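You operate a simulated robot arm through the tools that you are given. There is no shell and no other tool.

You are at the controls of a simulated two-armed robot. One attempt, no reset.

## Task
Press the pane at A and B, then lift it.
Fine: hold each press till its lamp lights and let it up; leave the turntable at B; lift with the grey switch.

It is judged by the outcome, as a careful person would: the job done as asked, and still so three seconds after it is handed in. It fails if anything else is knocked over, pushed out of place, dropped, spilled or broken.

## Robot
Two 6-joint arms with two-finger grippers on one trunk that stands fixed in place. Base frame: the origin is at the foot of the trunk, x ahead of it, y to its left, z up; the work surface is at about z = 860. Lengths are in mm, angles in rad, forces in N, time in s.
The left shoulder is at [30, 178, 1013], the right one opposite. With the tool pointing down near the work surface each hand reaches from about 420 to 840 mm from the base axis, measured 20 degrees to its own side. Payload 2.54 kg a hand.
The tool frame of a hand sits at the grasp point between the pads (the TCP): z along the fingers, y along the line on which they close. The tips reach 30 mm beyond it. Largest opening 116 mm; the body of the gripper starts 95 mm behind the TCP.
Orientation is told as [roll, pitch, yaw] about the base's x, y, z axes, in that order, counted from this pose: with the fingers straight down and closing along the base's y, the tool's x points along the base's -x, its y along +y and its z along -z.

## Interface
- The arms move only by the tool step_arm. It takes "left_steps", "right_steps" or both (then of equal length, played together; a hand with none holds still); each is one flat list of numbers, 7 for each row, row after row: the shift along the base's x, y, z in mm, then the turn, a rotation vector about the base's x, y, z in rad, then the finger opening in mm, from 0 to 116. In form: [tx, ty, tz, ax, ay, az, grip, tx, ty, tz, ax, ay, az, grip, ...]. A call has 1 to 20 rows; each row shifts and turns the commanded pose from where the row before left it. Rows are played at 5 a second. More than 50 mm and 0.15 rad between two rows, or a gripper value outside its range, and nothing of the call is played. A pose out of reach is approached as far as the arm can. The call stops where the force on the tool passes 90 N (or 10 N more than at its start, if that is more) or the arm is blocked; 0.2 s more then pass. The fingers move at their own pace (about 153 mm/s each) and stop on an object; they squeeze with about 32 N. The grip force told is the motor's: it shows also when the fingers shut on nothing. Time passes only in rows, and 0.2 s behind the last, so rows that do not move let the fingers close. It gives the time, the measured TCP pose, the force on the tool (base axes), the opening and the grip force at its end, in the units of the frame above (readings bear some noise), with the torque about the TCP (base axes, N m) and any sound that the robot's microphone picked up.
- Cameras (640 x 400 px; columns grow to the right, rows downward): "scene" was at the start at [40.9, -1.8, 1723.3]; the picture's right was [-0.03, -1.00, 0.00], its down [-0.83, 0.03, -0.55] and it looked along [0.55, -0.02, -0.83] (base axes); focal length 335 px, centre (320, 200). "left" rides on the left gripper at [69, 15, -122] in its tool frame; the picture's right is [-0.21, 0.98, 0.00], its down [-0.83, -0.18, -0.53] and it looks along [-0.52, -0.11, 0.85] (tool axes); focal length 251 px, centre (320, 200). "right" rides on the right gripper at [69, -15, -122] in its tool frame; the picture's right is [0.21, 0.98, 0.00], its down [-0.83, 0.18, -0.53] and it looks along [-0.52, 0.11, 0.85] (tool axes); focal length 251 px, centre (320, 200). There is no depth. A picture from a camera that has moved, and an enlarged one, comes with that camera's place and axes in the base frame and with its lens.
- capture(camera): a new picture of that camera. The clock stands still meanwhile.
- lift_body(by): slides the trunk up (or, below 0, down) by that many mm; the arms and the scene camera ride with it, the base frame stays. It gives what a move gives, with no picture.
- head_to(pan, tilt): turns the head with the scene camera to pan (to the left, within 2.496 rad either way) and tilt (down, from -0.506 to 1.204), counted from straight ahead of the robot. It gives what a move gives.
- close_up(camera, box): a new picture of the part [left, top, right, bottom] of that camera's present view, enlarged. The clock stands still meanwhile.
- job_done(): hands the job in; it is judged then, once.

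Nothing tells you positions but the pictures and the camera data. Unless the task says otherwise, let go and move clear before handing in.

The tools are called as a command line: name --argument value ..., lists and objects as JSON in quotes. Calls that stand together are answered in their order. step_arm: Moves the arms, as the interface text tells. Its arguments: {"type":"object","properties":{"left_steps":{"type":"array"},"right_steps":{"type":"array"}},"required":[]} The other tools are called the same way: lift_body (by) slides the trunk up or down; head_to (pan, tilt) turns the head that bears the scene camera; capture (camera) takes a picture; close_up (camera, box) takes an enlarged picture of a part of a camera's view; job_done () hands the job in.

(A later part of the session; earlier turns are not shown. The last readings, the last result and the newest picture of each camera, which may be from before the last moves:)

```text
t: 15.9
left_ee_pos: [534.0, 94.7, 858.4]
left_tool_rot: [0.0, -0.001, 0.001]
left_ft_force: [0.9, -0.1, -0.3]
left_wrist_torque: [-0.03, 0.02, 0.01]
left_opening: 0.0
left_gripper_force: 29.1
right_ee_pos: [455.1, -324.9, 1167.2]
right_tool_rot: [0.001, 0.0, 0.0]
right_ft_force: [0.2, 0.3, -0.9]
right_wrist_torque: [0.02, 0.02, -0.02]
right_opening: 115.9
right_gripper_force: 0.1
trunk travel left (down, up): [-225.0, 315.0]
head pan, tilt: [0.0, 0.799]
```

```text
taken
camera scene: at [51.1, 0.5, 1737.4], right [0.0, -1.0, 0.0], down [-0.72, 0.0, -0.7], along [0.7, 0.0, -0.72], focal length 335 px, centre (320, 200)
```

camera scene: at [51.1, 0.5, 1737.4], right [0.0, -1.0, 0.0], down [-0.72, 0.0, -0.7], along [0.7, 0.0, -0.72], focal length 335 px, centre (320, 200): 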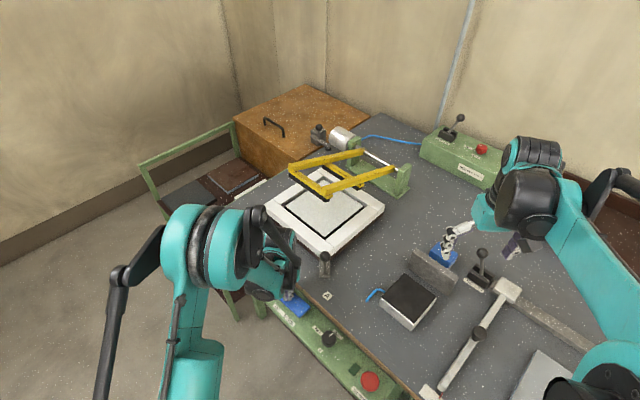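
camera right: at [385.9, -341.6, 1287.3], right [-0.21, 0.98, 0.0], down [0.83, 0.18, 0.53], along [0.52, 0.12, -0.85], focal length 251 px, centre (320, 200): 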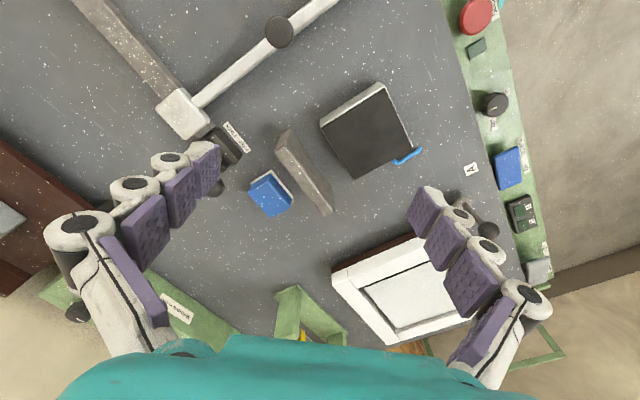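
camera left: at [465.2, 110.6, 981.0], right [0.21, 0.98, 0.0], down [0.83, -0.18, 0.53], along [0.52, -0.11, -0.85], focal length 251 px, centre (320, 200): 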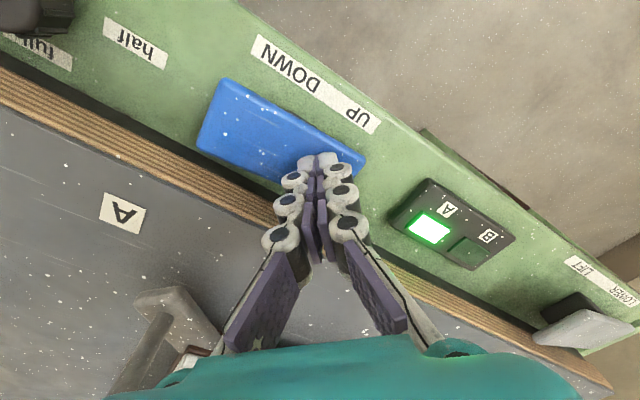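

The frame is rising. I'll raise the hand clear while it finishes and then look at the turntable handle.

step_arm --left_steps '[0, 0, 40, 0, 0, 0, 0, 0, 0, 40, 0, 0, 0, 0, -20, 20, 40, 0, 0, 0, 0, -20, 20, 40, 0, 0, 0, 0, -20, 20, 20, 0, 0, 0, 0, 0, 0, 0, 0, 0, 0, 0, 0, 0, 0, 0, 0, 0, 0, 0, 0, 0, 0, 0, 0, 0, 0, 0, 0, 0, 0, 0, 0]'

capture --camera "scene"

capture --camera "left"

close_up --camera "scene" --box '[280, 220, 360, 300]'

```text
t: 17.9
left_ee_pos: [474.9, 155.4, 1038.1]
left_tool_rot: [0.001, -0.001, 0.001]
left_ft_force: [0.2, 0.0, 0.7]
left_wrist_torque: [0.01, -0.02, 0.03]
left_opening: 0.1
left_gripper_force: 28.9
right_ee_pos: [455.9, -324.4, 1167.0]
right_tool_rot: [0.0, -0.001, -0.001]
right_ft_force: [-1.0, 0.0, 0.3]
right_wrist_torque: [0.01, -0.02, 0.02]
right_opening: 115.9
right_gripper_force: 0.0
trunk travel left (down, up): [-225.0, 315.0]
head pan, tilt: [0.0, 0.799]
```

```text
taken
camera scene: at [50.9, 0.6, 1737.5], right [0.0, -1.0, 0.0], down [-0.72, 0.0, -0.7], along [0.7, 0.0, -0.72], focal length 335 px, centre (320, 200)
```

scene: 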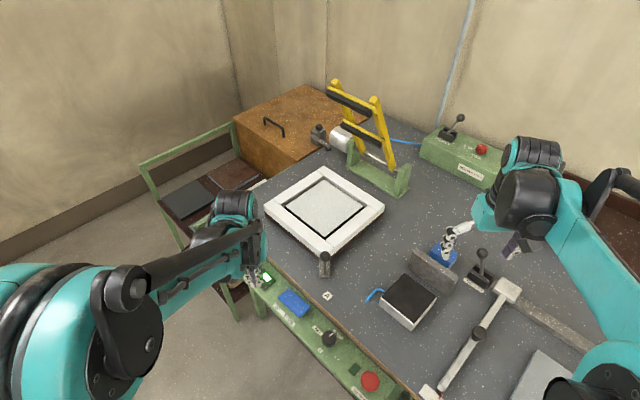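

```text
taken
camera left: at [404.8, 170.7, 1161.9], right [0.21, 0.98, 0.0], down [0.83, -0.18, 0.53], along [0.52, -0.11, -0.85], focal length 251 px, centre (320, 200)
```

left: 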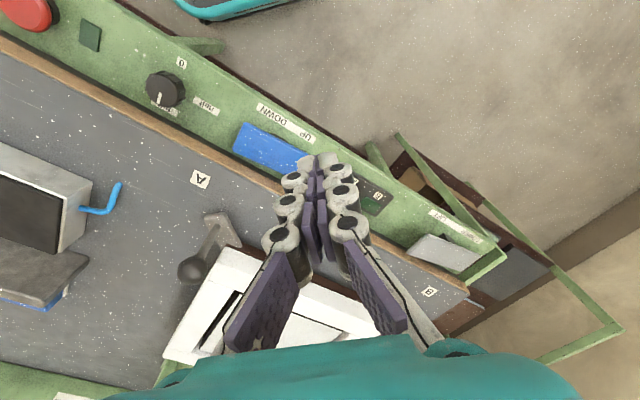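

```text
5.00 times, centred on (320, 260) of scene
camera zoom: at [50.9, 0.6, 1737.5], right [0.0, -1.0, 0.0], down [-0.72, 0.0, -0.7], along [0.7, 0.0, -0.72], focal length 1675 px, centre (320, -100)
```

zoom: 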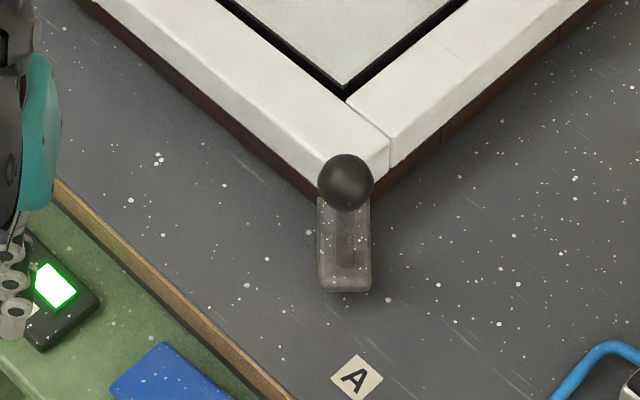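

Lamp A stays lit and the press is nearly fully up. I place the turntable handle's ball at about (583, -14, 965) and the table centre at about (822, -8), giving a radius near 239. I'll wait until the frame is fully up while hovering over the ball.

step_arm --left_steps '[20, -30, 20, 0, 0, 0, 70, 20, -35, 0, 0, 0, 0, 70, 22, -35, 0, 0, 0, 0, 70, 22, -35, 0, 0, 0, 0, 70, 24, -34, 0, 0, 0, 0, 70, 0, 0, 0, 0, 0, 0, 70, 0, 0, 0, 0, 0, 0, 70]'

capture --camera "scene"

capture --camera "left"

```text
t: 19.5
left_ee_pos: [581.7, -14.8, 1057.5]
left_tool_rot: [0.001, 0.0, 0.0]
left_ft_force: [0.5, -0.1, -0.6]
left_wrist_torque: [-0.01, 0.0, -0.01]
left_opening: 70.1
left_gripper_force: 0.1
right_ee_pos: [456.8, -324.9, 1167.3]
right_tool_rot: [0.001, 0.001, 0.001]
right_ft_force: [-0.6, -0.3, 0.2]
right_wrist_torque: [0.0, 0.02, 0.02]
right_opening: 116.1
right_gripper_force: 0.0
trunk travel left (down, up): [-225.0, 315.0]
head pan, tilt: [0.0, 0.799]
```

```text
taken
camera scene: at [51.7, -0.2, 1737.4], right [0.0, -1.0, 0.0], down [-0.72, 0.0, -0.7], along [0.7, 0.0, -0.72], focal length 335 px, centre (320, 200)
```

scene: 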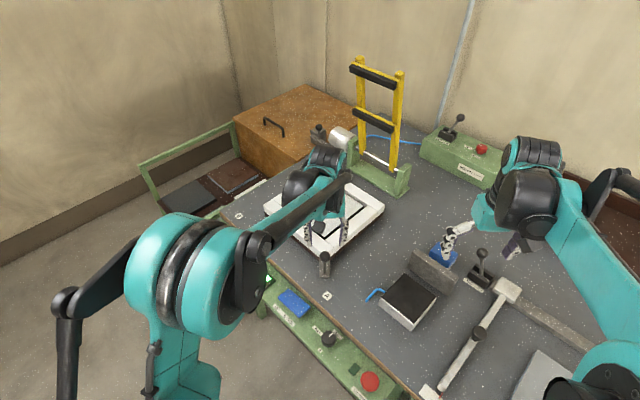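

```text
taken
camera left: at [513.0, 0.5, 1180.7], right [0.22, 0.98, 0.0], down [0.83, -0.18, 0.53], along [0.52, -0.11, -0.85], focal length 251 px, centre (320, 200)
```

left: 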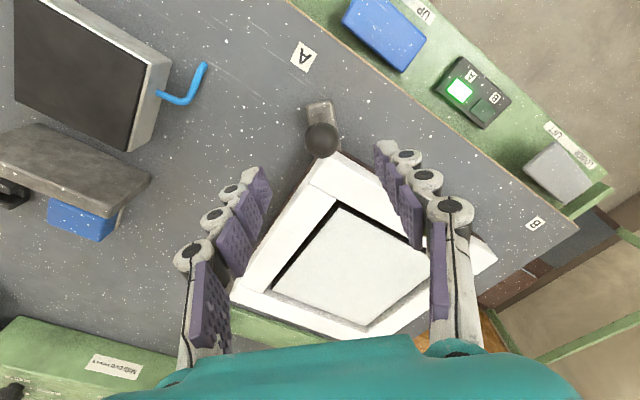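

The ball is directly under the tool and the press is fully up. I'll descend around the ball and grip it.

step_arm --left_steps '[1, 1, -30, 0, 0, 0, 70, 0, 0, -30, 0, 0, 0, 70, 0, 0, -25, 0, 0, 0, 70, 0, 0, -12, 0, 0, 0, 70, 0, 0, 0, 0, 0, 0, 45]'

close_up --camera "scene" --box '[260, 180, 400, 290]'

capture --camera "left"

```text
t: 20.7
left_ee_pos: [581.9, -13.4, 961.6]
left_tool_rot: [-0.001, 0.0, 0.0]
left_ft_force: [-0.7, -0.8, -0.1]
left_wrist_torque: [0.01, 0.01, -0.01]
left_opening: 45.2
left_gripper_force: 0.0
right_ee_pos: [453.9, -323.6, 1166.0]
right_tool_rot: [0.0, 0.001, 0.001]
right_ft_force: [0.2, 0.7, 0.2]
right_wrist_torque: [-0.01, -0.01, -0.01]
right_opening: 116.0
right_gripper_force: 0.0
trunk travel left (down, up): [-225.0, 315.0]
head pan, tilt: [0.0, 0.799]
```

```text
3.64 times, centred on (330, 235) of scene
camera zoom: at [51.0, 0.5, 1737.5], right [0.0, -1.0, 0.0], down [-0.72, 0.0, -0.7], along [0.7, 0.0, -0.72], focal length 1218 px, centre (284, 73)
```

zoom: 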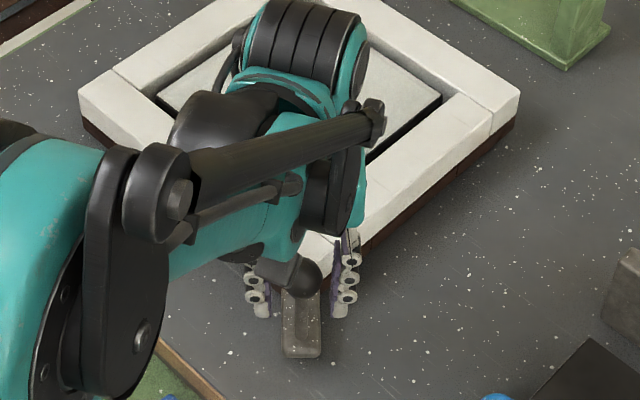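

```text
taken
camera left: at [514.1, 2.5, 1084.1], right [0.21, 0.98, 0.0], down [0.83, -0.18, 0.53], along [0.52, -0.11, -0.85], focal length 251 px, centre (320, 200)
```

left: 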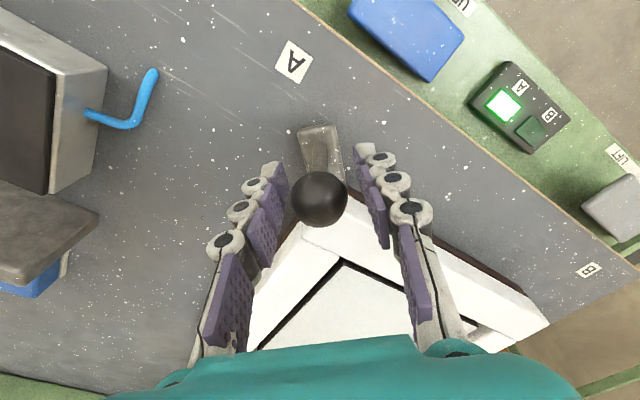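

The ball is between the pads. I'll close on it.

step_arm --left_steps '[2, 0, 2, 0, 0, 0, 30, 0, 0, 0, 0, 0, 0, 20, 0, 0, 0, 0, 0, 0, 20]'

```text
t: 21.5
left_ee_pos: [583.1, -12.8, 962.6]
left_tool_rot: [0.001, 0.003, -0.002]
left_ft_force: [-9.5, -0.7, -17.4]
left_wrist_torque: [-0.03, -0.59, -0.06]
left_opening: 29.7
left_gripper_force: 44.7
right_ee_pos: [455.6, -324.1, 1166.2]
right_tool_rot: [-0.001, 0.0, 0.0]
right_ft_force: [0.3, 0.2, -0.4]
right_wrist_torque: [0.02, 0.03, 0.02]
right_opening: 115.9
right_gripper_force: 0.0
trunk travel left (down, up): [-225.0, 315.0]
head pan, tilt: [0.0, 0.799]
```

The grip touches with some internal force, so I'll open slightly to a loose cage around the ball. Then I'll start dragging along the arc toward B, yawing with it.

step_arm --left_steps '[0, 0, 0, 0, 0, 0, 33, 0, 9.6, 0, 0, 0, -0.04, 33, 0.4, 9.6, 0, 0, 0, -0.04, 33, 0.8, 9.6, 0, 0, 0, -0.04, 33]'

capture --camera "left"

capture --camera "scene"

```text
t: 22.5
left_ee_pos: [586.7, 15.8, 963.0]
left_tool_rot: [0.0, 0.0, -0.12]
left_ft_force: [0.0, -1.2, 1.2]
left_wrist_torque: [-0.01, 0.03, 0.0]
left_opening: 34.6
left_gripper_force: 1.1
right_ee_pos: [453.7, -324.3, 1167.1]
right_tool_rot: [0.002, -0.002, 0.001]
right_ft_force: [0.5, 0.0, 1.7]
right_wrist_torque: [0.03, -0.01, -0.03]
right_opening: 116.1
right_gripper_force: 0.1
trunk travel left (down, up): [-225.0, 315.0]
head pan, tilt: [0.0, 0.799]
```

```text
taken
camera left: at [519.9, 39.8, 1085.9], right [0.33, 0.94, 0.0], down [0.8, -0.28, 0.53], along [0.5, -0.18, -0.85], focal length 251 px, centre (320, 200)
```

left: 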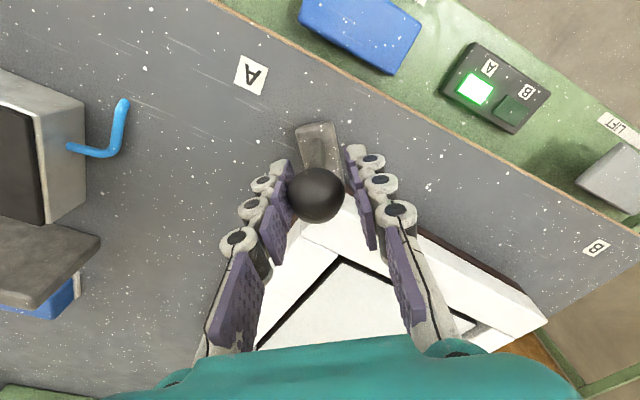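

```text
taken
camera scene: at [51.1, 0.5, 1737.5], right [0.0, -1.0, 0.0], down [-0.72, 0.0, -0.7], along [0.7, 0.0, -0.72], focal length 335 px, centre (320, 200)
```

scene: 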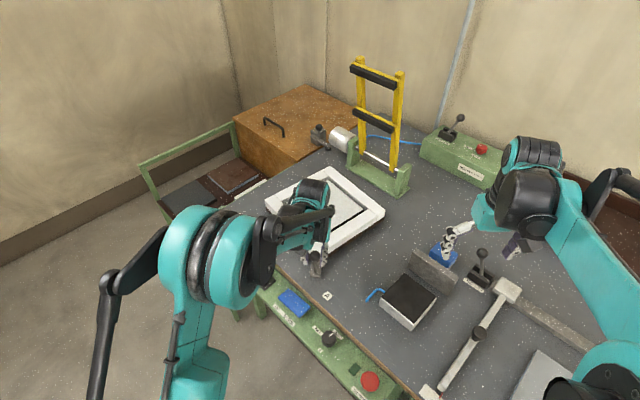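

The turntable follows easily with about 1 N of resistance. I'll continue along the arc.

step_arm --left_steps '[1.14, 9.52, 0, 0, 0, -0.04, 33, 1.53, 9.47, 0, 0, 0, -0.04, 33, 1.9, 9.4, 0, 0, 0, -0.04, 33, 2.28, 9.32, 0, 0, 0, -0.04, 33, 2.65, 9.22, 0, 0, 0, -0.04, 33, 3.02, 9.1, 0, 0, 0, -0.04, 33, 3.38, 8.97, 0, 0, 0, -0.04, 33, 3.74, 8.83, 0, 0, 0, -0.04, 33, 4.09, 8.67, 0, 0, 0, -0.04, 33, 4.44, 8.5, 0, 0, 0, -0.04, 33, 4.77, 8.32, 0, 0, 0, -0.04, 33, 5.1, 8.12, 0, 0, 0, -0.04, 33]'

capture --camera "left"

```text
t: 25.1
left_ee_pos: [623.5, 123.7, 963.8]
left_tool_rot: [0.0, 0.002, -0.601]
left_ft_force: [-1.0, 0.0, 0.4]
left_wrist_torque: [-0.01, 0.01, 0.01]
left_opening: 33.4
left_gripper_force: 0.5
right_ee_pos: [455.4, -323.6, 1166.9]
right_tool_rot: [0.001, -0.001, 0.001]
right_ft_force: [-1.0, 0.8, 0.0]
right_wrist_torque: [-0.03, 0.01, 0.0]
right_opening: 115.8
right_gripper_force: 0.1
trunk travel left (down, up): [-225.0, 315.0]
head pan, tilt: [0.0, 0.799]
```

```text
taken
camera left: at [576.2, 175.9, 1086.1], right [0.73, 0.68, 0.0], down [0.58, -0.62, 0.53], along [0.37, -0.39, -0.85], focal length 251 px, centre (320, 200)
```

left: 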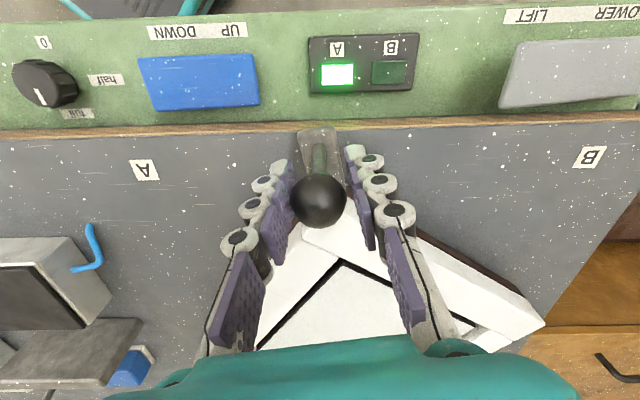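

The ball is centred in the cage and the arc is accurate. I'll go on for the next 30°.

step_arm --left_steps '[5.43, 7.91, 0, 0, 0, -0.04, 33, 5.74, 7.68, 0, 0, 0, -0.04, 33, 6.04, 7.45, 0, 0, 0, -0.04, 33, 6.34, 7.2, 0, 0, 0, -0.04, 33, 6.62, 6.94, 0, 0, 0, -0.04, 33, 6.89, 6.67, 0, 0, 0, -0.04, 33, 7.16, 6.39, 0, 0, 0, -0.04, 33, 7.41, 6.09, 0, 0, 0, -0.04, 33, 7.64, 5.79, 0, 0, 0, -0.04, 33, 7.87, 5.48, 0, 0, 0, -0.04, 33, 8.08, 5.16, 0, 0, 0, -0.04, 33, 8.28, 4.83, 0, 0, 0, -0.04, 33, 8.47, 4.49, 0, 0, 0, -0.04, 33]'

capture --camera "left"

capture --camera "scene"

```text
t: 27.9
left_ee_pos: [716.5, 204.5, 963.1]
left_tool_rot: [0.001, 0.002, -1.121]
left_ft_force: [0.9, 0.8, 0.2]
left_wrist_torque: [-0.02, -0.02, 0.0]
left_opening: 33.3
left_gripper_force: 0.4
right_ee_pos: [455.3, -323.3, 1166.1]
right_tool_rot: [0.001, -0.001, -0.001]
right_ft_force: [0.3, 0.1, -0.4]
right_wrist_torque: [0.02, 0.0, 0.01]
right_opening: 115.9
right_gripper_force: 0.0
trunk travel left (down, up): [-225.0, 315.0]
head pan, tilt: [0.0, 0.799]
```

```text
taken
camera left: at [700.1, 275.3, 1086.2], right [0.97, 0.23, 0.0], down [0.2, -0.82, 0.53], along [0.12, -0.52, -0.85], focal length 251 px, centre (320, 200)
```

left: 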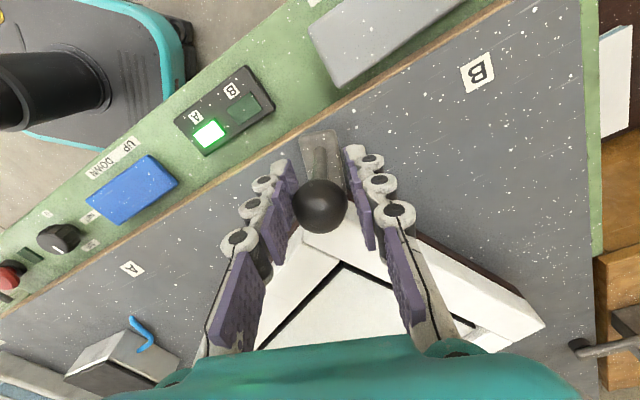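

```text
taken
camera scene: at [51.4, 0.7, 1737.4], right [0.0, -1.0, 0.0], down [-0.72, 0.0, -0.7], along [0.7, 0.0, -0.72], focal length 335 px, centre (320, 200)
```

scene: 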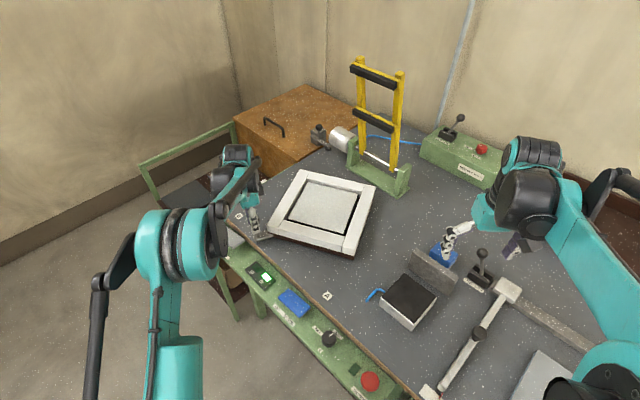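

By fitting the ball's path I get a centre nearer (809, -7) with a radius of about 222, so the ball has drifted a few mm inward in the cage. I'll recentre and continue about 15° more, then compare the pane's alignment with its original square position.

step_arm --left_steps '[3, -6, 0, 0, 0, 0, 33, 7.82, 3.19, 0, 0, 0, -0.04, 33, 7.94, 2.89, 0, 0, 0, -0.04, 33, 8.04, 2.59, 0, 0, 0, -0.04, 33, 8.14, 2.28, 0, 0, 0, -0.04, 33, 8.22, 1.97, 0, 0, 0, -0.04, 33, 8.29, 1.66, 0, 0, 0, -0.04, 33, 8.34, 1.34, 0, 0, 0, -0.04, 33]'

capture --camera "left"

close_up --camera "scene" --box '[220, 150, 420, 275]'

```text
t: 29.7
left_ee_pos: [775.9, 214.7, 963.0]
left_tool_rot: [-0.001, -0.001, -1.4]
left_ft_force: [0.1, -0.7, -1.0]
left_wrist_torque: [0.0, -0.04, -0.01]
left_opening: 33.2
left_gripper_force: 0.3
right_ee_pos: [456.4, -325.1, 1166.6]
right_tool_rot: [-0.002, -0.001, 0.001]
right_ft_force: [0.6, -0.3, 0.3]
right_wrist_torque: [-0.03, 0.01, 0.01]
right_opening: 116.1
right_gripper_force: 0.1
trunk travel left (down, up): [-225.0, 315.0]
head pan, tilt: [0.0, 0.799]
```

```text
taken
camera left: at [779.9, 286.2, 1085.8], right [1.0, -0.05, 0.0], down [-0.04, -0.84, 0.53], along [-0.02, -0.53, -0.85], focal length 251 px, centre (320, 200)
```

left: 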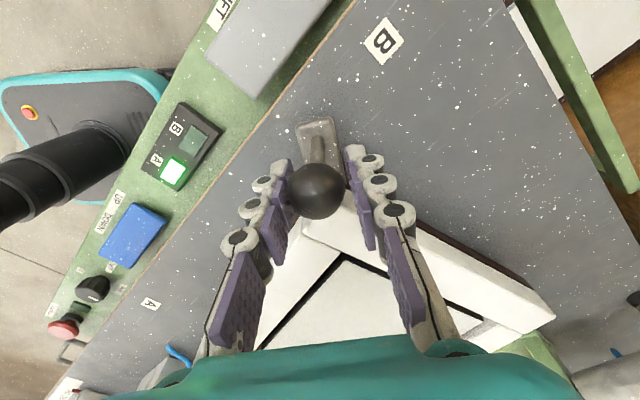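

```text
3.20 times, centred on (320, 212) of scene
camera zoom: at [51.5, 0.6, 1737.4], right [0.0, -1.0, 0.0], down [-0.72, 0.0, -0.7], along [0.7, 0.0, -0.72], focal length 1072 px, centre (320, 160)
```

zoom: 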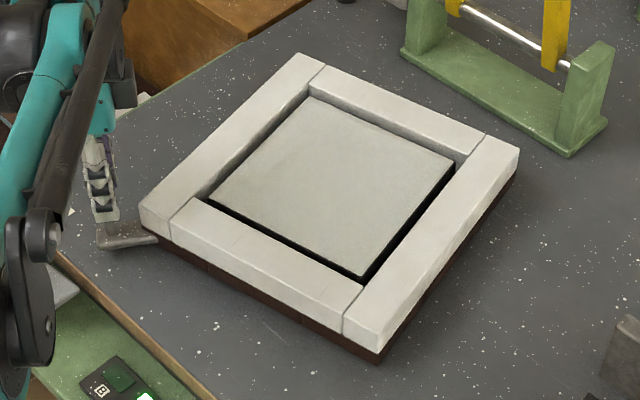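

About 7–8° remains. I'll move on in small steps and feel for a stop.

step_arm --left_steps '[8.39, 1.02, 0, 0, 0, -0.04, 33, 8.42, 0.7, 0, 0, 0, -0.04, 33, 8.44, 0.38, 0, 0, 0, -0.04, 33, 0, 0, 0, 0, 0, 0, 33]'

capture --camera "left"

close_up --camera "scene" --box '[220, 150, 420, 275]'

```text
t: 30.7
left_ee_pos: [800.6, 216.9, 963.9]
left_tool_rot: [-0.001, 0.001, -1.521]
left_ft_force: [2.9, -0.5, -0.5]
left_wrist_torque: [0.03, 0.02, 0.0]
left_opening: 34.5
left_gripper_force: 1.0
right_ee_pos: [455.2, -324.8, 1167.1]
right_tool_rot: [-0.001, 0.001, 0.0]
right_ft_force: [-1.0, -0.1, -0.1]
right_wrist_torque: [0.0, 0.0, 0.01]
right_opening: 116.1
right_gripper_force: 0.0
trunk travel left (down, up): [-225.0, 315.0]
head pan, tilt: [0.0, 0.799]
```

```text
taken
camera left: at [813.5, 288.1, 1085.5], right [0.99, -0.16, 0.0], down [-0.14, -0.83, 0.53], along [-0.09, -0.53, -0.85], focal length 251 px, centre (320, 200)
```

left: 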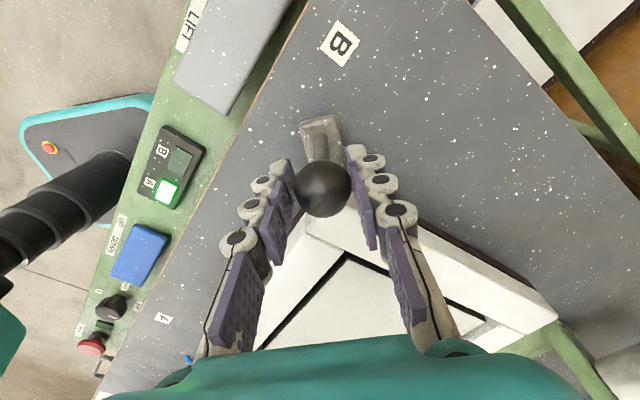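

```text
3.20 times, centred on (320, 212) of scene
camera zoom: at [51.5, 0.6, 1737.4], right [0.0, -1.0, 0.0], down [-0.72, 0.0, -0.7], along [0.7, 0.0, -0.72], focal length 1072 px, centre (320, 160)
```

zoom: 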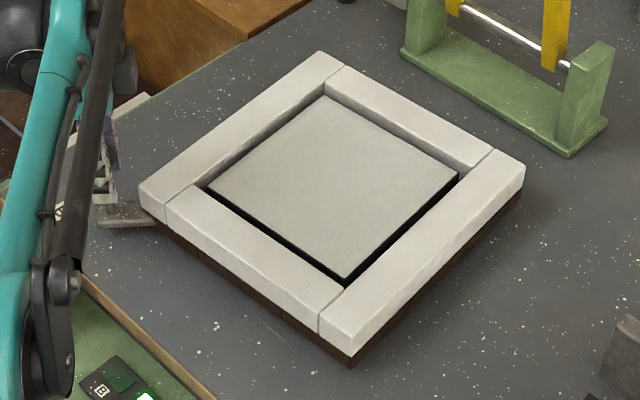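

A few more degrees are needed, judging by the frame corners against the original square pose. I'll advance gently.

step_arm --left_steps '[6, 0.2, 0, 0, 0, -0.03, 33, 6, 0, 0, 0, 0, -0.03, 33, 0, 0, 0, 0, 0, 0, 33]'

capture --camera "left"

close_up --camera "scene" --box '[220, 120, 460, 270]'

```text
t: 31.5
left_ee_pos: [807.7, 218.1, 962.6]
left_tool_rot: [0.002, 0.001, -1.579]
left_ft_force: [1.6, 0.8, -0.3]
left_wrist_torque: [-0.06, 0.04, 0.01]
left_opening: 34.5
left_gripper_force: 1.5
left hand out of reach, approached as far as the arm can: row 2
right_ee_pos: [455.5, -323.5, 1166.1]
right_tool_rot: [0.0, 0.0, 0.0]
right_ft_force: [-0.1, 0.0, -0.1]
right_wrist_torque: [0.01, 0.04, 0.02]
right_opening: 116.0
right_gripper_force: 0.0
trunk travel left (down, up): [-225.0, 315.0]
head pan, tilt: [0.0, 0.799]
```

```text
taken
camera left: at [824.2, 287.2, 1086.2], right [0.97, -0.22, 0.0], down [-0.19, -0.82, 0.53], along [-0.12, -0.52, -0.85], focal length 251 px, centre (320, 200)
```

left: 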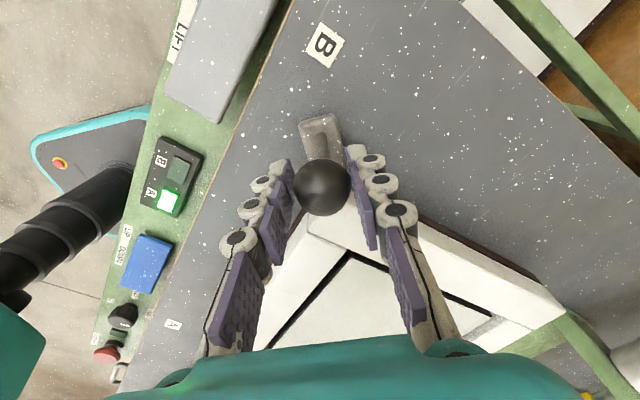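

```text
2.67 times, centred on (340, 195) of scene
camera zoom: at [51.6, 0.8, 1737.4], right [0.0, -1.0, 0.0], down [-0.72, 0.0, -0.7], along [0.7, 0.0, -0.72], focal length 894 px, centre (267, 213)
```

zoom: 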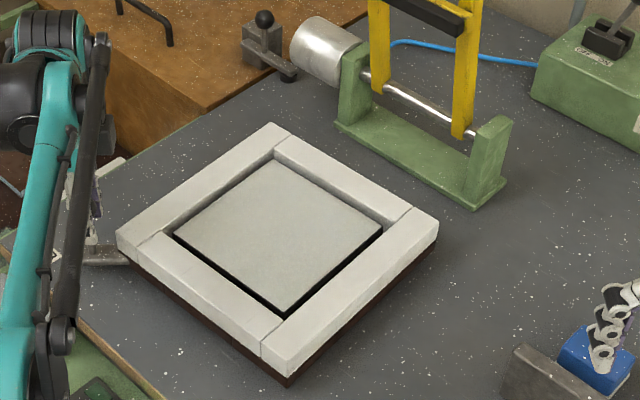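

The ball is leaning on the leading finger (+x force), as if a detent is pulling the table to B, and the arm is at its reach limit. I'll open the fingers and see whether it settles.

step_arm --left_steps '[0, 0, 0, 0, 0, 0, 50, 0, 0, 0, 0, 0, 0, 60, 0, 0, 0, 0, 0, 0, 60]'

capture --camera "left"

close_up --camera "scene" --box '[220, 120, 460, 270]'

```text
t: 32.3
left_ee_pos: [807.1, 217.7, 963.2]
left_tool_rot: [0.002, -0.001, -1.58]
left_ft_force: [0.5, 0.1, -0.3]
left_wrist_torque: [0.0, -0.02, -0.01]
left_opening: 60.2
left_gripper_force: 0.1
right_ee_pos: [454.5, -324.6, 1166.4]
right_tool_rot: [0.001, 0.0, 0.001]
right_ft_force: [0.0, 0.6, 0.1]
right_wrist_torque: [-0.02, 0.01, -0.02]
right_opening: 115.8
right_gripper_force: 0.0
trunk travel left (down, up): [-225.0, 315.0]
head pan, tilt: [0.0, 0.799]
```

```text
taken
camera left: at [823.9, 287.0, 1086.4], right [0.97, -0.22, 0.0], down [-0.19, -0.82, 0.53], along [-0.12, -0.52, -0.85], focal length 251 px, centre (320, 200)
```

left: 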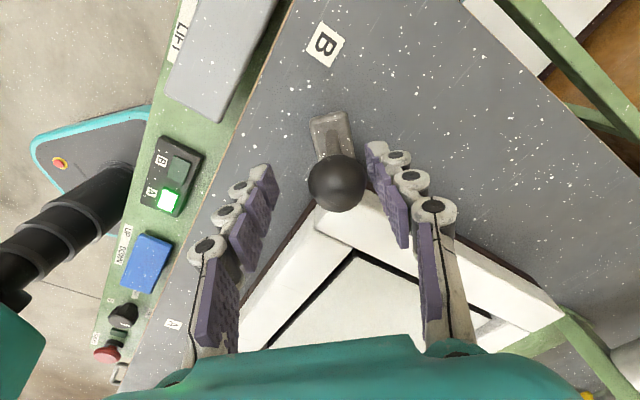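

```text
2.67 times, centred on (340, 195) of scene
camera zoom: at [51.1, 0.6, 1737.4], right [0.0, -1.0, 0.0], down [-0.72, 0.0, -0.7], along [0.7, 0.0, -0.72], focal length 894 px, centre (267, 213)
```

zoom: 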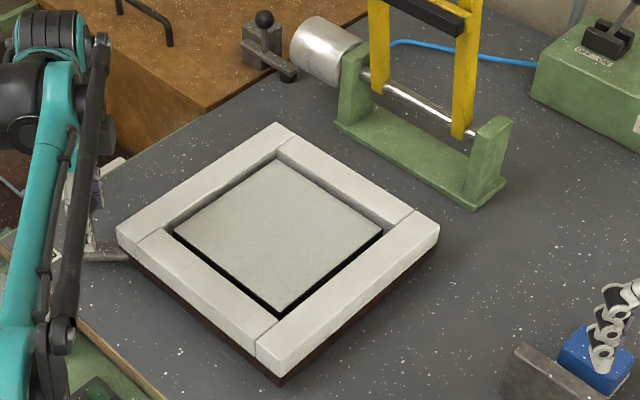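

The table moved about 2° on its own and settled clear of the finger, so a detent seems to hold it at B. I'll raise the hand straight up, move clear, and check.

step_arm --left_steps '[0, 0, 20, 0, 0, 0, 64, 0, 0, 30, 0, 0, 0, 64, 0, 0, 30, 0, 0, 0, 64, -20, 5, 20, 0, 0, 0.1, 64, -40, 5, 0, 0, 0, 0.14, 64, -40, 5, 0, 0, 0, 0.14, 64, -40, 0, 0, 0, 0, 0.14, 64, -40, 0, 0, 0, 0, 0.14, 64, -40, 0, 0, 0, 0, 0.14, 64, -40, 0, 0, 0, 0, 0.14, 64]'

capture --camera "scene"

close_up --camera "scene" --box '[220, 120, 460, 270]'

capture --camera "left"

```text
t: 34.5
left_ee_pos: [539.5, 231.2, 1052.5]
left_tool_rot: [0.0, -0.001, -0.637]
left_ft_force: [-1.0, -0.5, 0.3]
left_wrist_torque: [-0.04, 0.01, 0.03]
left_opening: 64.1
left_gripper_force: 0.0
left hand out of reach, approached as far as the arm can: row 2, 3
right_ee_pos: [453.8, -323.7, 1166.5]
right_tool_rot: [-0.001, -0.003, -0.001]
right_ft_force: [-0.1, -0.5, 0.1]
right_wrist_torque: [0.0, 0.0, 0.0]
right_opening: 116.2
right_gripper_force: 0.0
trunk travel left (down, up): [-225.0, 315.0]
head pan, tilt: [0.0, 0.799]
```

```text
taken
camera scene: at [49.0, 0.5, 1737.5], right [0.0, -1.0, 0.0], down [-0.72, 0.0, -0.7], along [0.7, 0.0, -0.72], focal length 335 px, centre (320, 200)
```

scene: 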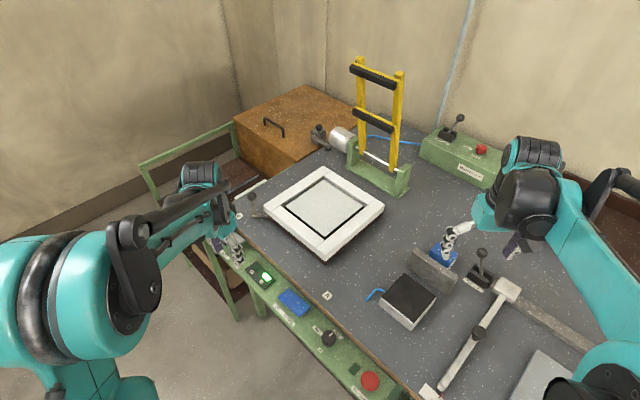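

```text
2.67 times, centred on (340, 195) of scene
camera zoom: at [49.0, 0.5, 1737.5], right [0.0, -1.0, 0.0], down [-0.72, 0.0, -0.7], along [0.7, 0.0, -0.72], focal length 894 px, centre (267, 213)
```

zoom: 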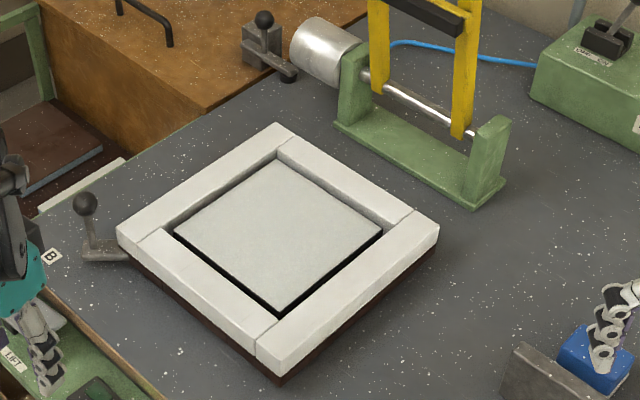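

```text
taken
camera left: at [493.6, 285.3, 1175.2], right [0.75, 0.66, 0.0], down [0.56, -0.64, 0.53], along [0.35, -0.4, -0.85], focal length 251 px, centre (320, 200)
```

left: 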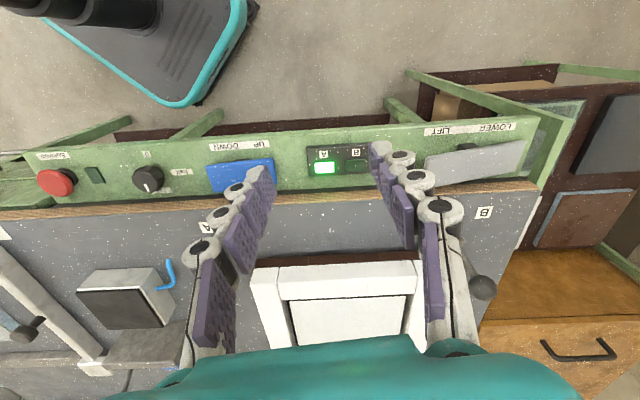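

The turntable is at B with the pane square to the press. Next I'll return to the blue rocker's DOWN end at (495, 57) with closed fingers.

step_arm --left_steps '[-9, -35, 0, 0, 0, 0.127, 0, -9, -35, 0, 0, 0, 0.127, 0, -9, -35, 0, 0, 0, 0.127, 0, -9, -35, 0, 0, 0, 0.128, 0, -8.5, -34.5, 0, 0, 0, 0.128, 0, 0, 0, -45, 0, 0, 0, 0, 0, 0, -45, 0, 0, 0, 0, 0, 0, -45, 0, 0, 0, 0, 0, 0, -40, 0, 0, 0, 0]'

capture --camera "left"

```text
t: 36.5
left_ee_pos: [497.3, 57.3, 877.3]
left_tool_rot: [0.001, 0.0, -0.003]
left_ft_force: [-0.2, -0.6, -0.7]
left_wrist_torque: [-0.01, 0.03, 0.03]
left_opening: 0.1
left_gripper_force: 29.2
right_ee_pos: [456.6, -324.4, 1167.3]
right_tool_rot: [0.001, 0.0, 0.0]
right_ft_force: [1.1, -0.6, 0.8]
right_wrist_torque: [0.02, 0.03, -0.01]
right_opening: 116.1
right_gripper_force: 0.1
trunk travel left (down, up): [-225.0, 315.0]
head pan, tilt: [0.0, 0.799]
```

```text
taken
camera left: at [429.1, 73.1, 999.7], right [0.22, 0.98, 0.0], down [0.83, -0.18, 0.53], along [0.52, -0.12, -0.85], focal length 251 px, centre (320, 200)
```

left: 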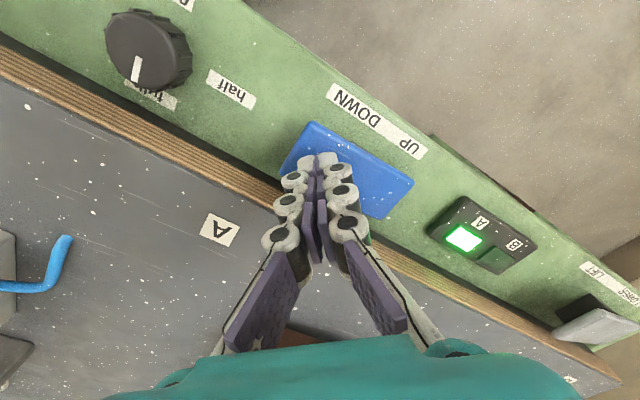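

I'm over the DOWN end, so I'll press it down gently as before.

step_arm --left_steps '[-2, 0, -5, 0, 0, 0, 0, 0, 0, -3, 0, 0, 0, 0, 0, 0, -3, 0, 0, 0, 0, 0, 0, -2, 0, 0, 0, 0, 0, 0, -2, 0, 0, 0, 0, 0, 0, -2, 0, 0, 0, 0, 0, 0, -2, 0, 0, 0, 0, 0, 0, 0, 0, 0, 0, 0, 0, 0, 0, 0, 0, 0, 0, 0, 0, 0, 0, 0, 0, 0]'

capture --camera "scene"

```text
t: 38.7
left_ee_pos: [495.2, 57.4, 859.1]
left_tool_rot: [0.001, -0.001, -0.001]
left_ft_force: [-0.9, 0.2, 0.4]
left_wrist_torque: [0.0, 0.04, 0.03]
left_opening: 0.0
left_gripper_force: 28.4
right_ee_pos: [455.8, -324.6, 1166.6]
right_tool_rot: [0.001, 0.001, 0.0]
right_ft_force: [-0.4, -1.0, 0.3]
right_wrist_torque: [0.0, 0.01, 0.0]
right_opening: 116.1
right_gripper_force: 0.0
trunk travel left (down, up): [-225.0, 315.0]
head pan, tilt: [0.0, 0.799]
```

```text
taken
camera scene: at [51.0, 0.5, 1737.4], right [0.0, -1.0, 0.0], down [-0.72, 0.0, -0.7], along [0.7, 0.0, -0.72], focal length 335 px, centre (320, 200)
```

scene: 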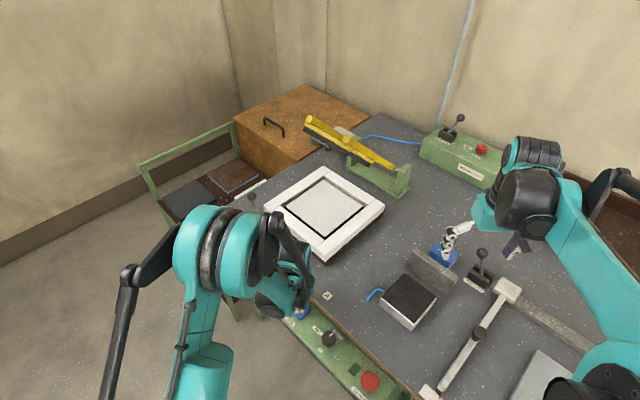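

The press is coming down at B. I'll hold on for lamp B.

step_arm --left_steps '[0, 0, 0, 0, 0, 0, 0, 0, 0, 0, 0, 0, 0, 0, 0, 0, 0, 0, 0, 0, 0, 0, 0, 0, 0, 0, 0, 0, 0, 0, 0, 0, 0, 0, 0, 0, 0, 0, 0, 0, 0, 0, 0, 0, 0, 0, 0, 0, 0, 0, 0, 0, 0, 0, 0, 0]'

capture --camera "scene"

close_up --camera "left" --box '[240, 80, 640, 330]'

```text
t: 40.5
left_ee_pos: [495.0, 56.9, 857.6]
left_tool_rot: [0.002, 0.0, -0.001]
left_ft_force: [0.2, 0.7, 0.5]
left_wrist_torque: [-0.04, -0.03, 0.02]
left_opening: 0.1
left_gripper_force: 28.7
right_ee_pos: [455.6, -324.3, 1165.5]
right_tool_rot: [0.0, 0.0, -0.001]
right_ft_force: [0.4, 1.2, 0.0]
right_wrist_torque: [0.0, 0.01, 0.01]
right_opening: 115.9
right_gripper_force: 0.0
trunk travel left (down, up): [-225.0, 315.0]
head pan, tilt: [0.0, 0.799]
```

```text
taken
camera scene: at [51.1, 0.5, 1737.4], right [0.0, -1.0, 0.0], down [-0.72, 0.0, -0.7], along [0.7, 0.0, -0.72], focal length 335 px, centre (320, 200)
```

scene: 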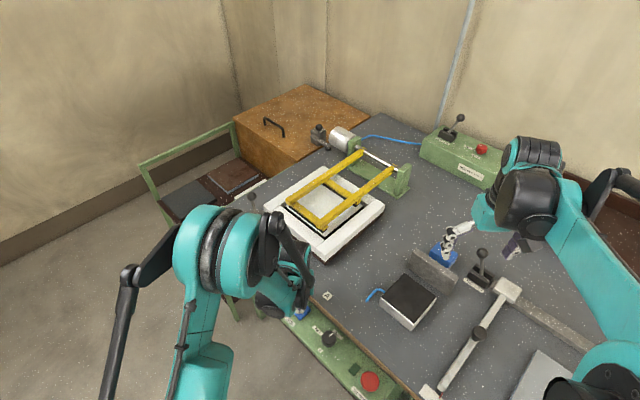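

```text
1.60 times, centred on (440, 205) of left
camera zoom: at [426.0, 73.4, 981.3], right [0.22, 0.98, 0.0], down [0.83, -0.18, 0.53], along [0.52, -0.12, -0.85], focal length 402 px, centre (128, 192)
```

zoom: 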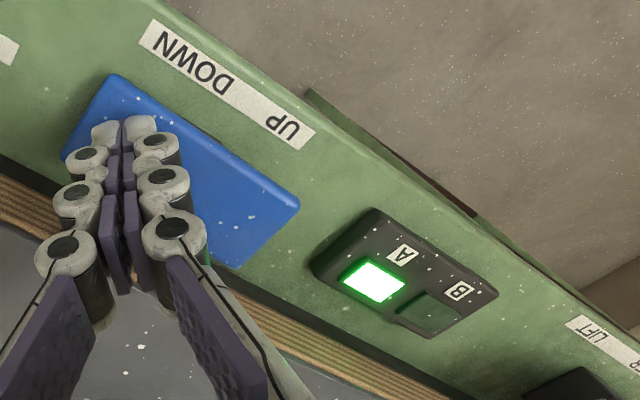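

The frame is down on the pane and lamp B is not yet lit. I'll keep holding.

step_arm --left_steps '[0, 0, 0, 0, 0, 0, 0, 0, 0, 0, 0, 0, 0, 0, 0, 0, 0, 0, 0, 0, 0, 0, 0, 0, 0, 0, 0, 0, 0, 0, 0, 0, 0, 0, 0, 0, 0, 0, 0, 0, 0, 0, 0, 0, 0, 0, 0, 0, 0, 0, 0, 0, 0, 0, 0, 0]'

close_up --camera "left" --box '[240, 80, 640, 330]'

```text
t: 42.3
left_ee_pos: [494.2, 57.6, 858.3]
left_tool_rot: [-0.001, 0.002, -0.001]
left_ft_force: [0.1, 0.5, 0.2]
left_wrist_torque: [-0.01, 0.01, 0.01]
left_opening: 0.1
left_gripper_force: 28.1
right_ee_pos: [455.8, -324.1, 1166.2]
right_tool_rot: [0.001, 0.0, -0.002]
right_ft_force: [0.1, 0.2, 0.3]
right_wrist_torque: [0.01, -0.01, 0.02]
right_opening: 116.2
right_gripper_force: 0.2
trunk travel left (down, up): [-225.0, 315.0]
head pan, tilt: [0.0, 0.799]
```

```text
1.60 times, centred on (440, 205) of left
camera zoom: at [426.0, 73.4, 981.2], right [0.22, 0.98, 0.0], down [0.83, -0.18, 0.53], along [0.52, -0.12, -0.85], focal length 402 px, centre (128, 192)
```

zoom: 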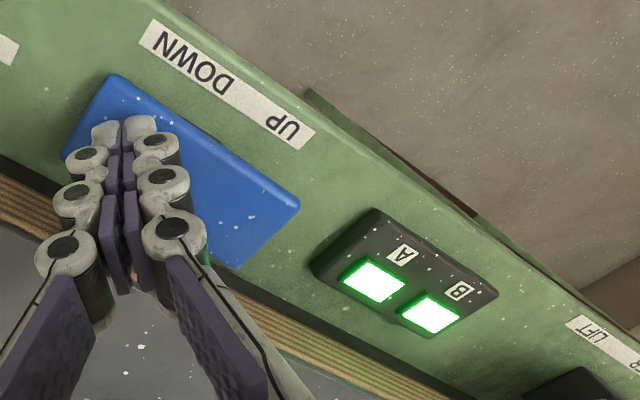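

Lamp B is lit alongside A. Now I'll press the UP end as before to let the frame up.

step_arm --left_steps '[0, 0, 25, 0, 0, 0, 0, 19, 19, 0, 0, 0, 0, 0, 19, 19, 0, 0, 0, 0, 0, 0, 0, -12, 0, 0, 0, 0, 0, 0, -5, 0, 0, 0, 0, 0, 0, -2, 0, 0, 0, 0, 0, 0, -2, 0, 0, 0, 0, 0, 0, -2, 0, 0, 0, 0, 0, 0, -2, 0, 0, 0, 0, 0, 0, 0, 0, 0, 0, 0, 0, 0, 0, 0, 0, 0, 0]'

capture --camera "scene"

```text
t: 44.7
left_ee_pos: [530.6, 95.0, 859.4]
left_tool_rot: [-0.001, -0.001, -0.002]
left_ft_force: [0.3, -0.6, 0.0]
left_wrist_torque: [0.02, 0.0, 0.02]
left_opening: 0.2
left_gripper_force: 28.6
right_ee_pos: [455.2, -324.5, 1166.8]
right_tool_rot: [-0.001, -0.001, 0.0]
right_ft_force: [-0.7, -0.2, 0.0]
right_wrist_torque: [0.0, 0.0, 0.01]
right_opening: 115.9
right_gripper_force: 0.0
trunk travel left (down, up): [-225.0, 315.0]
head pan, tilt: [0.0, 0.799]
```

```text
taken
camera scene: at [51.1, 0.5, 1737.4], right [0.0, -1.0, 0.0], down [-0.72, 0.0, -0.7], along [0.7, 0.0, -0.72], focal length 335 px, centre (320, 200)
```

scene: 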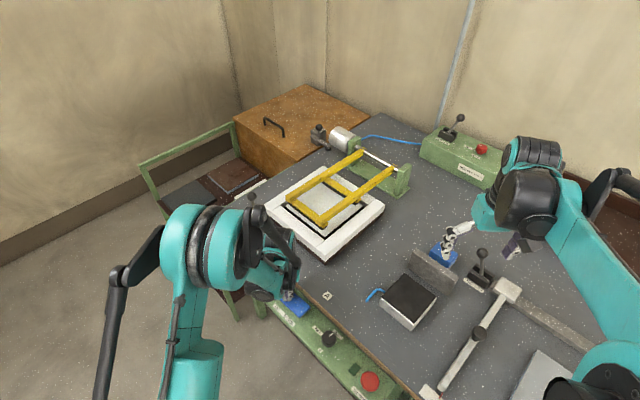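

The frame seems to be just starting up. I'll hold briefly to confirm, then raise the hand.

step_arm --left_steps '[0, 0, 0, 0, 0, 0, 0, 0, 0, 0, 0, 0, 0, 0, 0, 0, 30, 0, 0, 0, 0, 0, 0, 40, 0, 0, 0, 0, 0, 20, 40, 0, 0, 0, 0, 0, 30, 40, 0, 0, 0, 0, 0, 40, 0, 0, 0, 0, 0, 0, 40, 0, 0, 0, 0, 0, 20, 40, 0, 0, 0, 0, 0, 25, 40, 0, 0, 0, 0, 0, 30, 20, 0, 0, 0, 0, 0, 30, 0, 0, 0, 0, 0, 0]'

capture --camera "scene"

capture --camera "left"

```text
t: 47.3
left_ee_pos: [637.0, 326.7, 1006.8]
left_tool_rot: [0.0, 0.002, -0.001]
left_ft_force: [-0.2, -0.9, 0.3]
left_wrist_torque: [-0.03, 0.0, -0.05]
left_opening: 0.0
left_gripper_force: 29.3
right_ee_pos: [456.6, -323.2, 1165.5]
right_tool_rot: [-0.001, 0.003, 0.001]
right_ft_force: [0.6, 0.6, 0.1]
right_wrist_torque: [0.0, 0.01, 0.03]
right_opening: 115.7
right_gripper_force: 0.0
trunk travel left (down, up): [-225.0, 315.0]
head pan, tilt: [0.0, 0.799]
```

```text
taken
camera scene: at [52.5, 0.7, 1737.4], right [0.0, -1.0, 0.0], down [-0.72, 0.0, -0.7], along [0.7, 0.0, -0.72], focal length 335 px, centre (320, 200)
```

scene: 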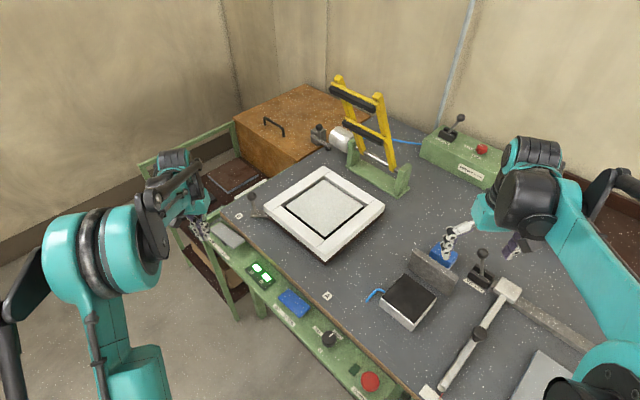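

```text
taken
camera left: at [569.7, 342.4, 1130.0], right [0.22, 0.98, 0.0], down [0.83, -0.18, 0.53], along [0.52, -0.12, -0.85], focal length 251 px, centre (320, 200)
```

left: 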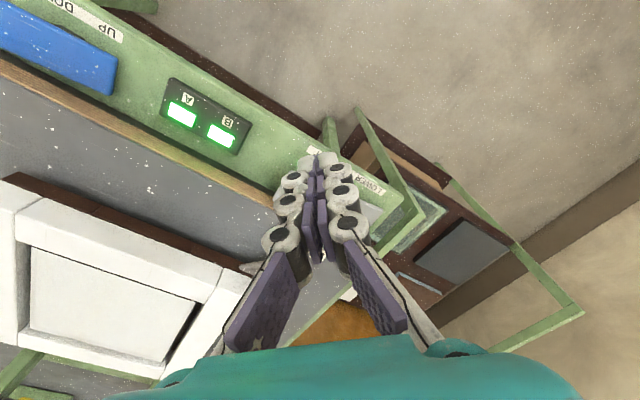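

Both lamps are lit and the frame is nearly up. I'll look at the grey switch to place its LIFT end exactly.

close_up --camera "scene" --box '[190, 200, 290, 265]'

close_up --camera "left" --box '[240, 100, 440, 260]'

```text
6.15 times, centred on (240, 232) of scene
camera zoom: at [52.5, 0.7, 1737.4], right [0.0, -1.0, 0.0], down [-0.72, 0.0, -0.7], along [0.7, 0.0, -0.72], focal length 2062 px, centre (812, 0)
```

zoom: 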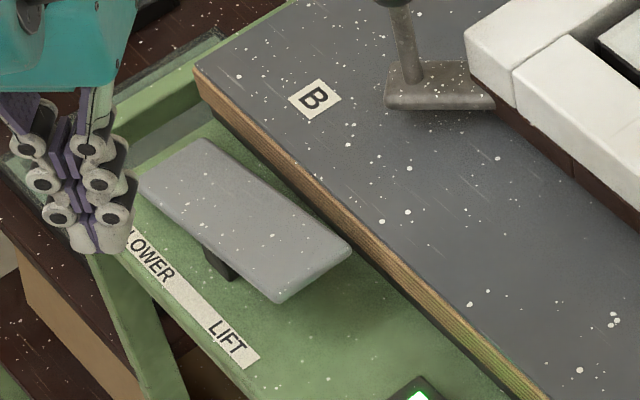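

```text
2.50 times, centred on (340, 180) of left
camera zoom: at [569.7, 342.4, 1130.0], right [0.22, 0.98, 0.0], down [0.83, -0.18, 0.53], along [0.52, -0.12, -0.85], focal length 629 px, centre (270, 250)
```

zoom: 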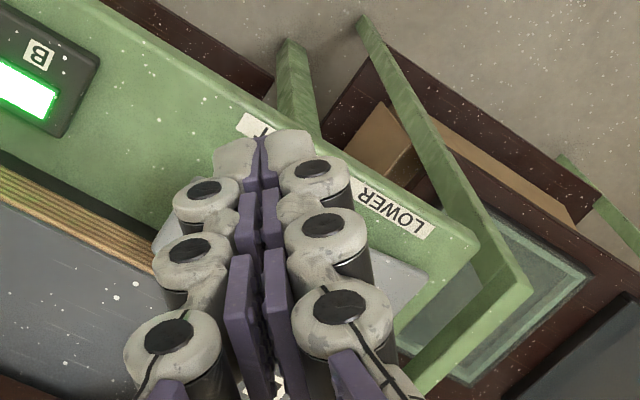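

The grey switch sits at LOWER with the LIFT end raised. That end is at about (720, 270), so I'll press around (735, 285). I'll move above it first.

step_arm --left_steps '[33, -14, 0, 0, 0, 0, 0, 33, -14, 0, 0, 0, 0, 0, 32, -14, 0, 0, 0, 0, 0, 0, 0, -40, 0, 0, 0, 0, 0, 0, -40, 0, 0, 0, 0, 0, 0, -25, 0, 0, 0, 0]'

capture --camera "left"

capture --camera "scene"

```text
t: 48.7
left_ee_pos: [736.7, 283.0, 902.0]
left_tool_rot: [0.0, 0.002, -0.001]
left_ft_force: [0.5, -1.2, -0.4]
left_wrist_torque: [-0.03, 0.01, 0.02]
left_opening: 0.3
left_gripper_force: 28.5
right_ee_pos: [454.3, -323.8, 1167.5]
right_tool_rot: [0.0, 0.001, -0.001]
right_ft_force: [0.6, 0.8, 0.2]
right_wrist_torque: [0.0, 0.0, 0.03]
right_opening: 116.2
right_gripper_force: 0.1
trunk travel left (down, up): [-225.0, 315.0]
head pan, tilt: [0.0, 0.799]
```

```text
taken
camera left: at [667.5, 299.1, 1025.1], right [0.22, 0.98, 0.0], down [0.83, -0.18, 0.53], along [0.52, -0.12, -0.85], focal length 251 px, centre (320, 200)
```

left: 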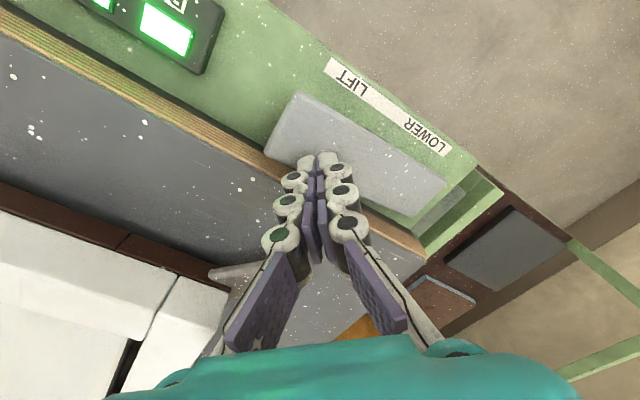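

```text
taken
camera scene: at [51.5, 1.0, 1737.4], right [0.0, -1.0, 0.0], down [-0.72, 0.0, -0.7], along [0.7, 0.0, -0.72], focal length 335 px, centre (320, 200)
```

scene: 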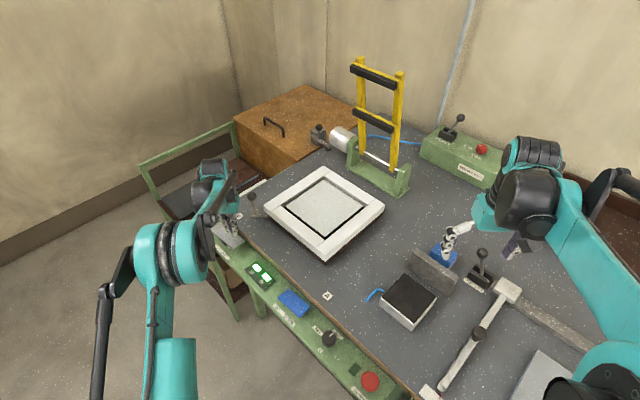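

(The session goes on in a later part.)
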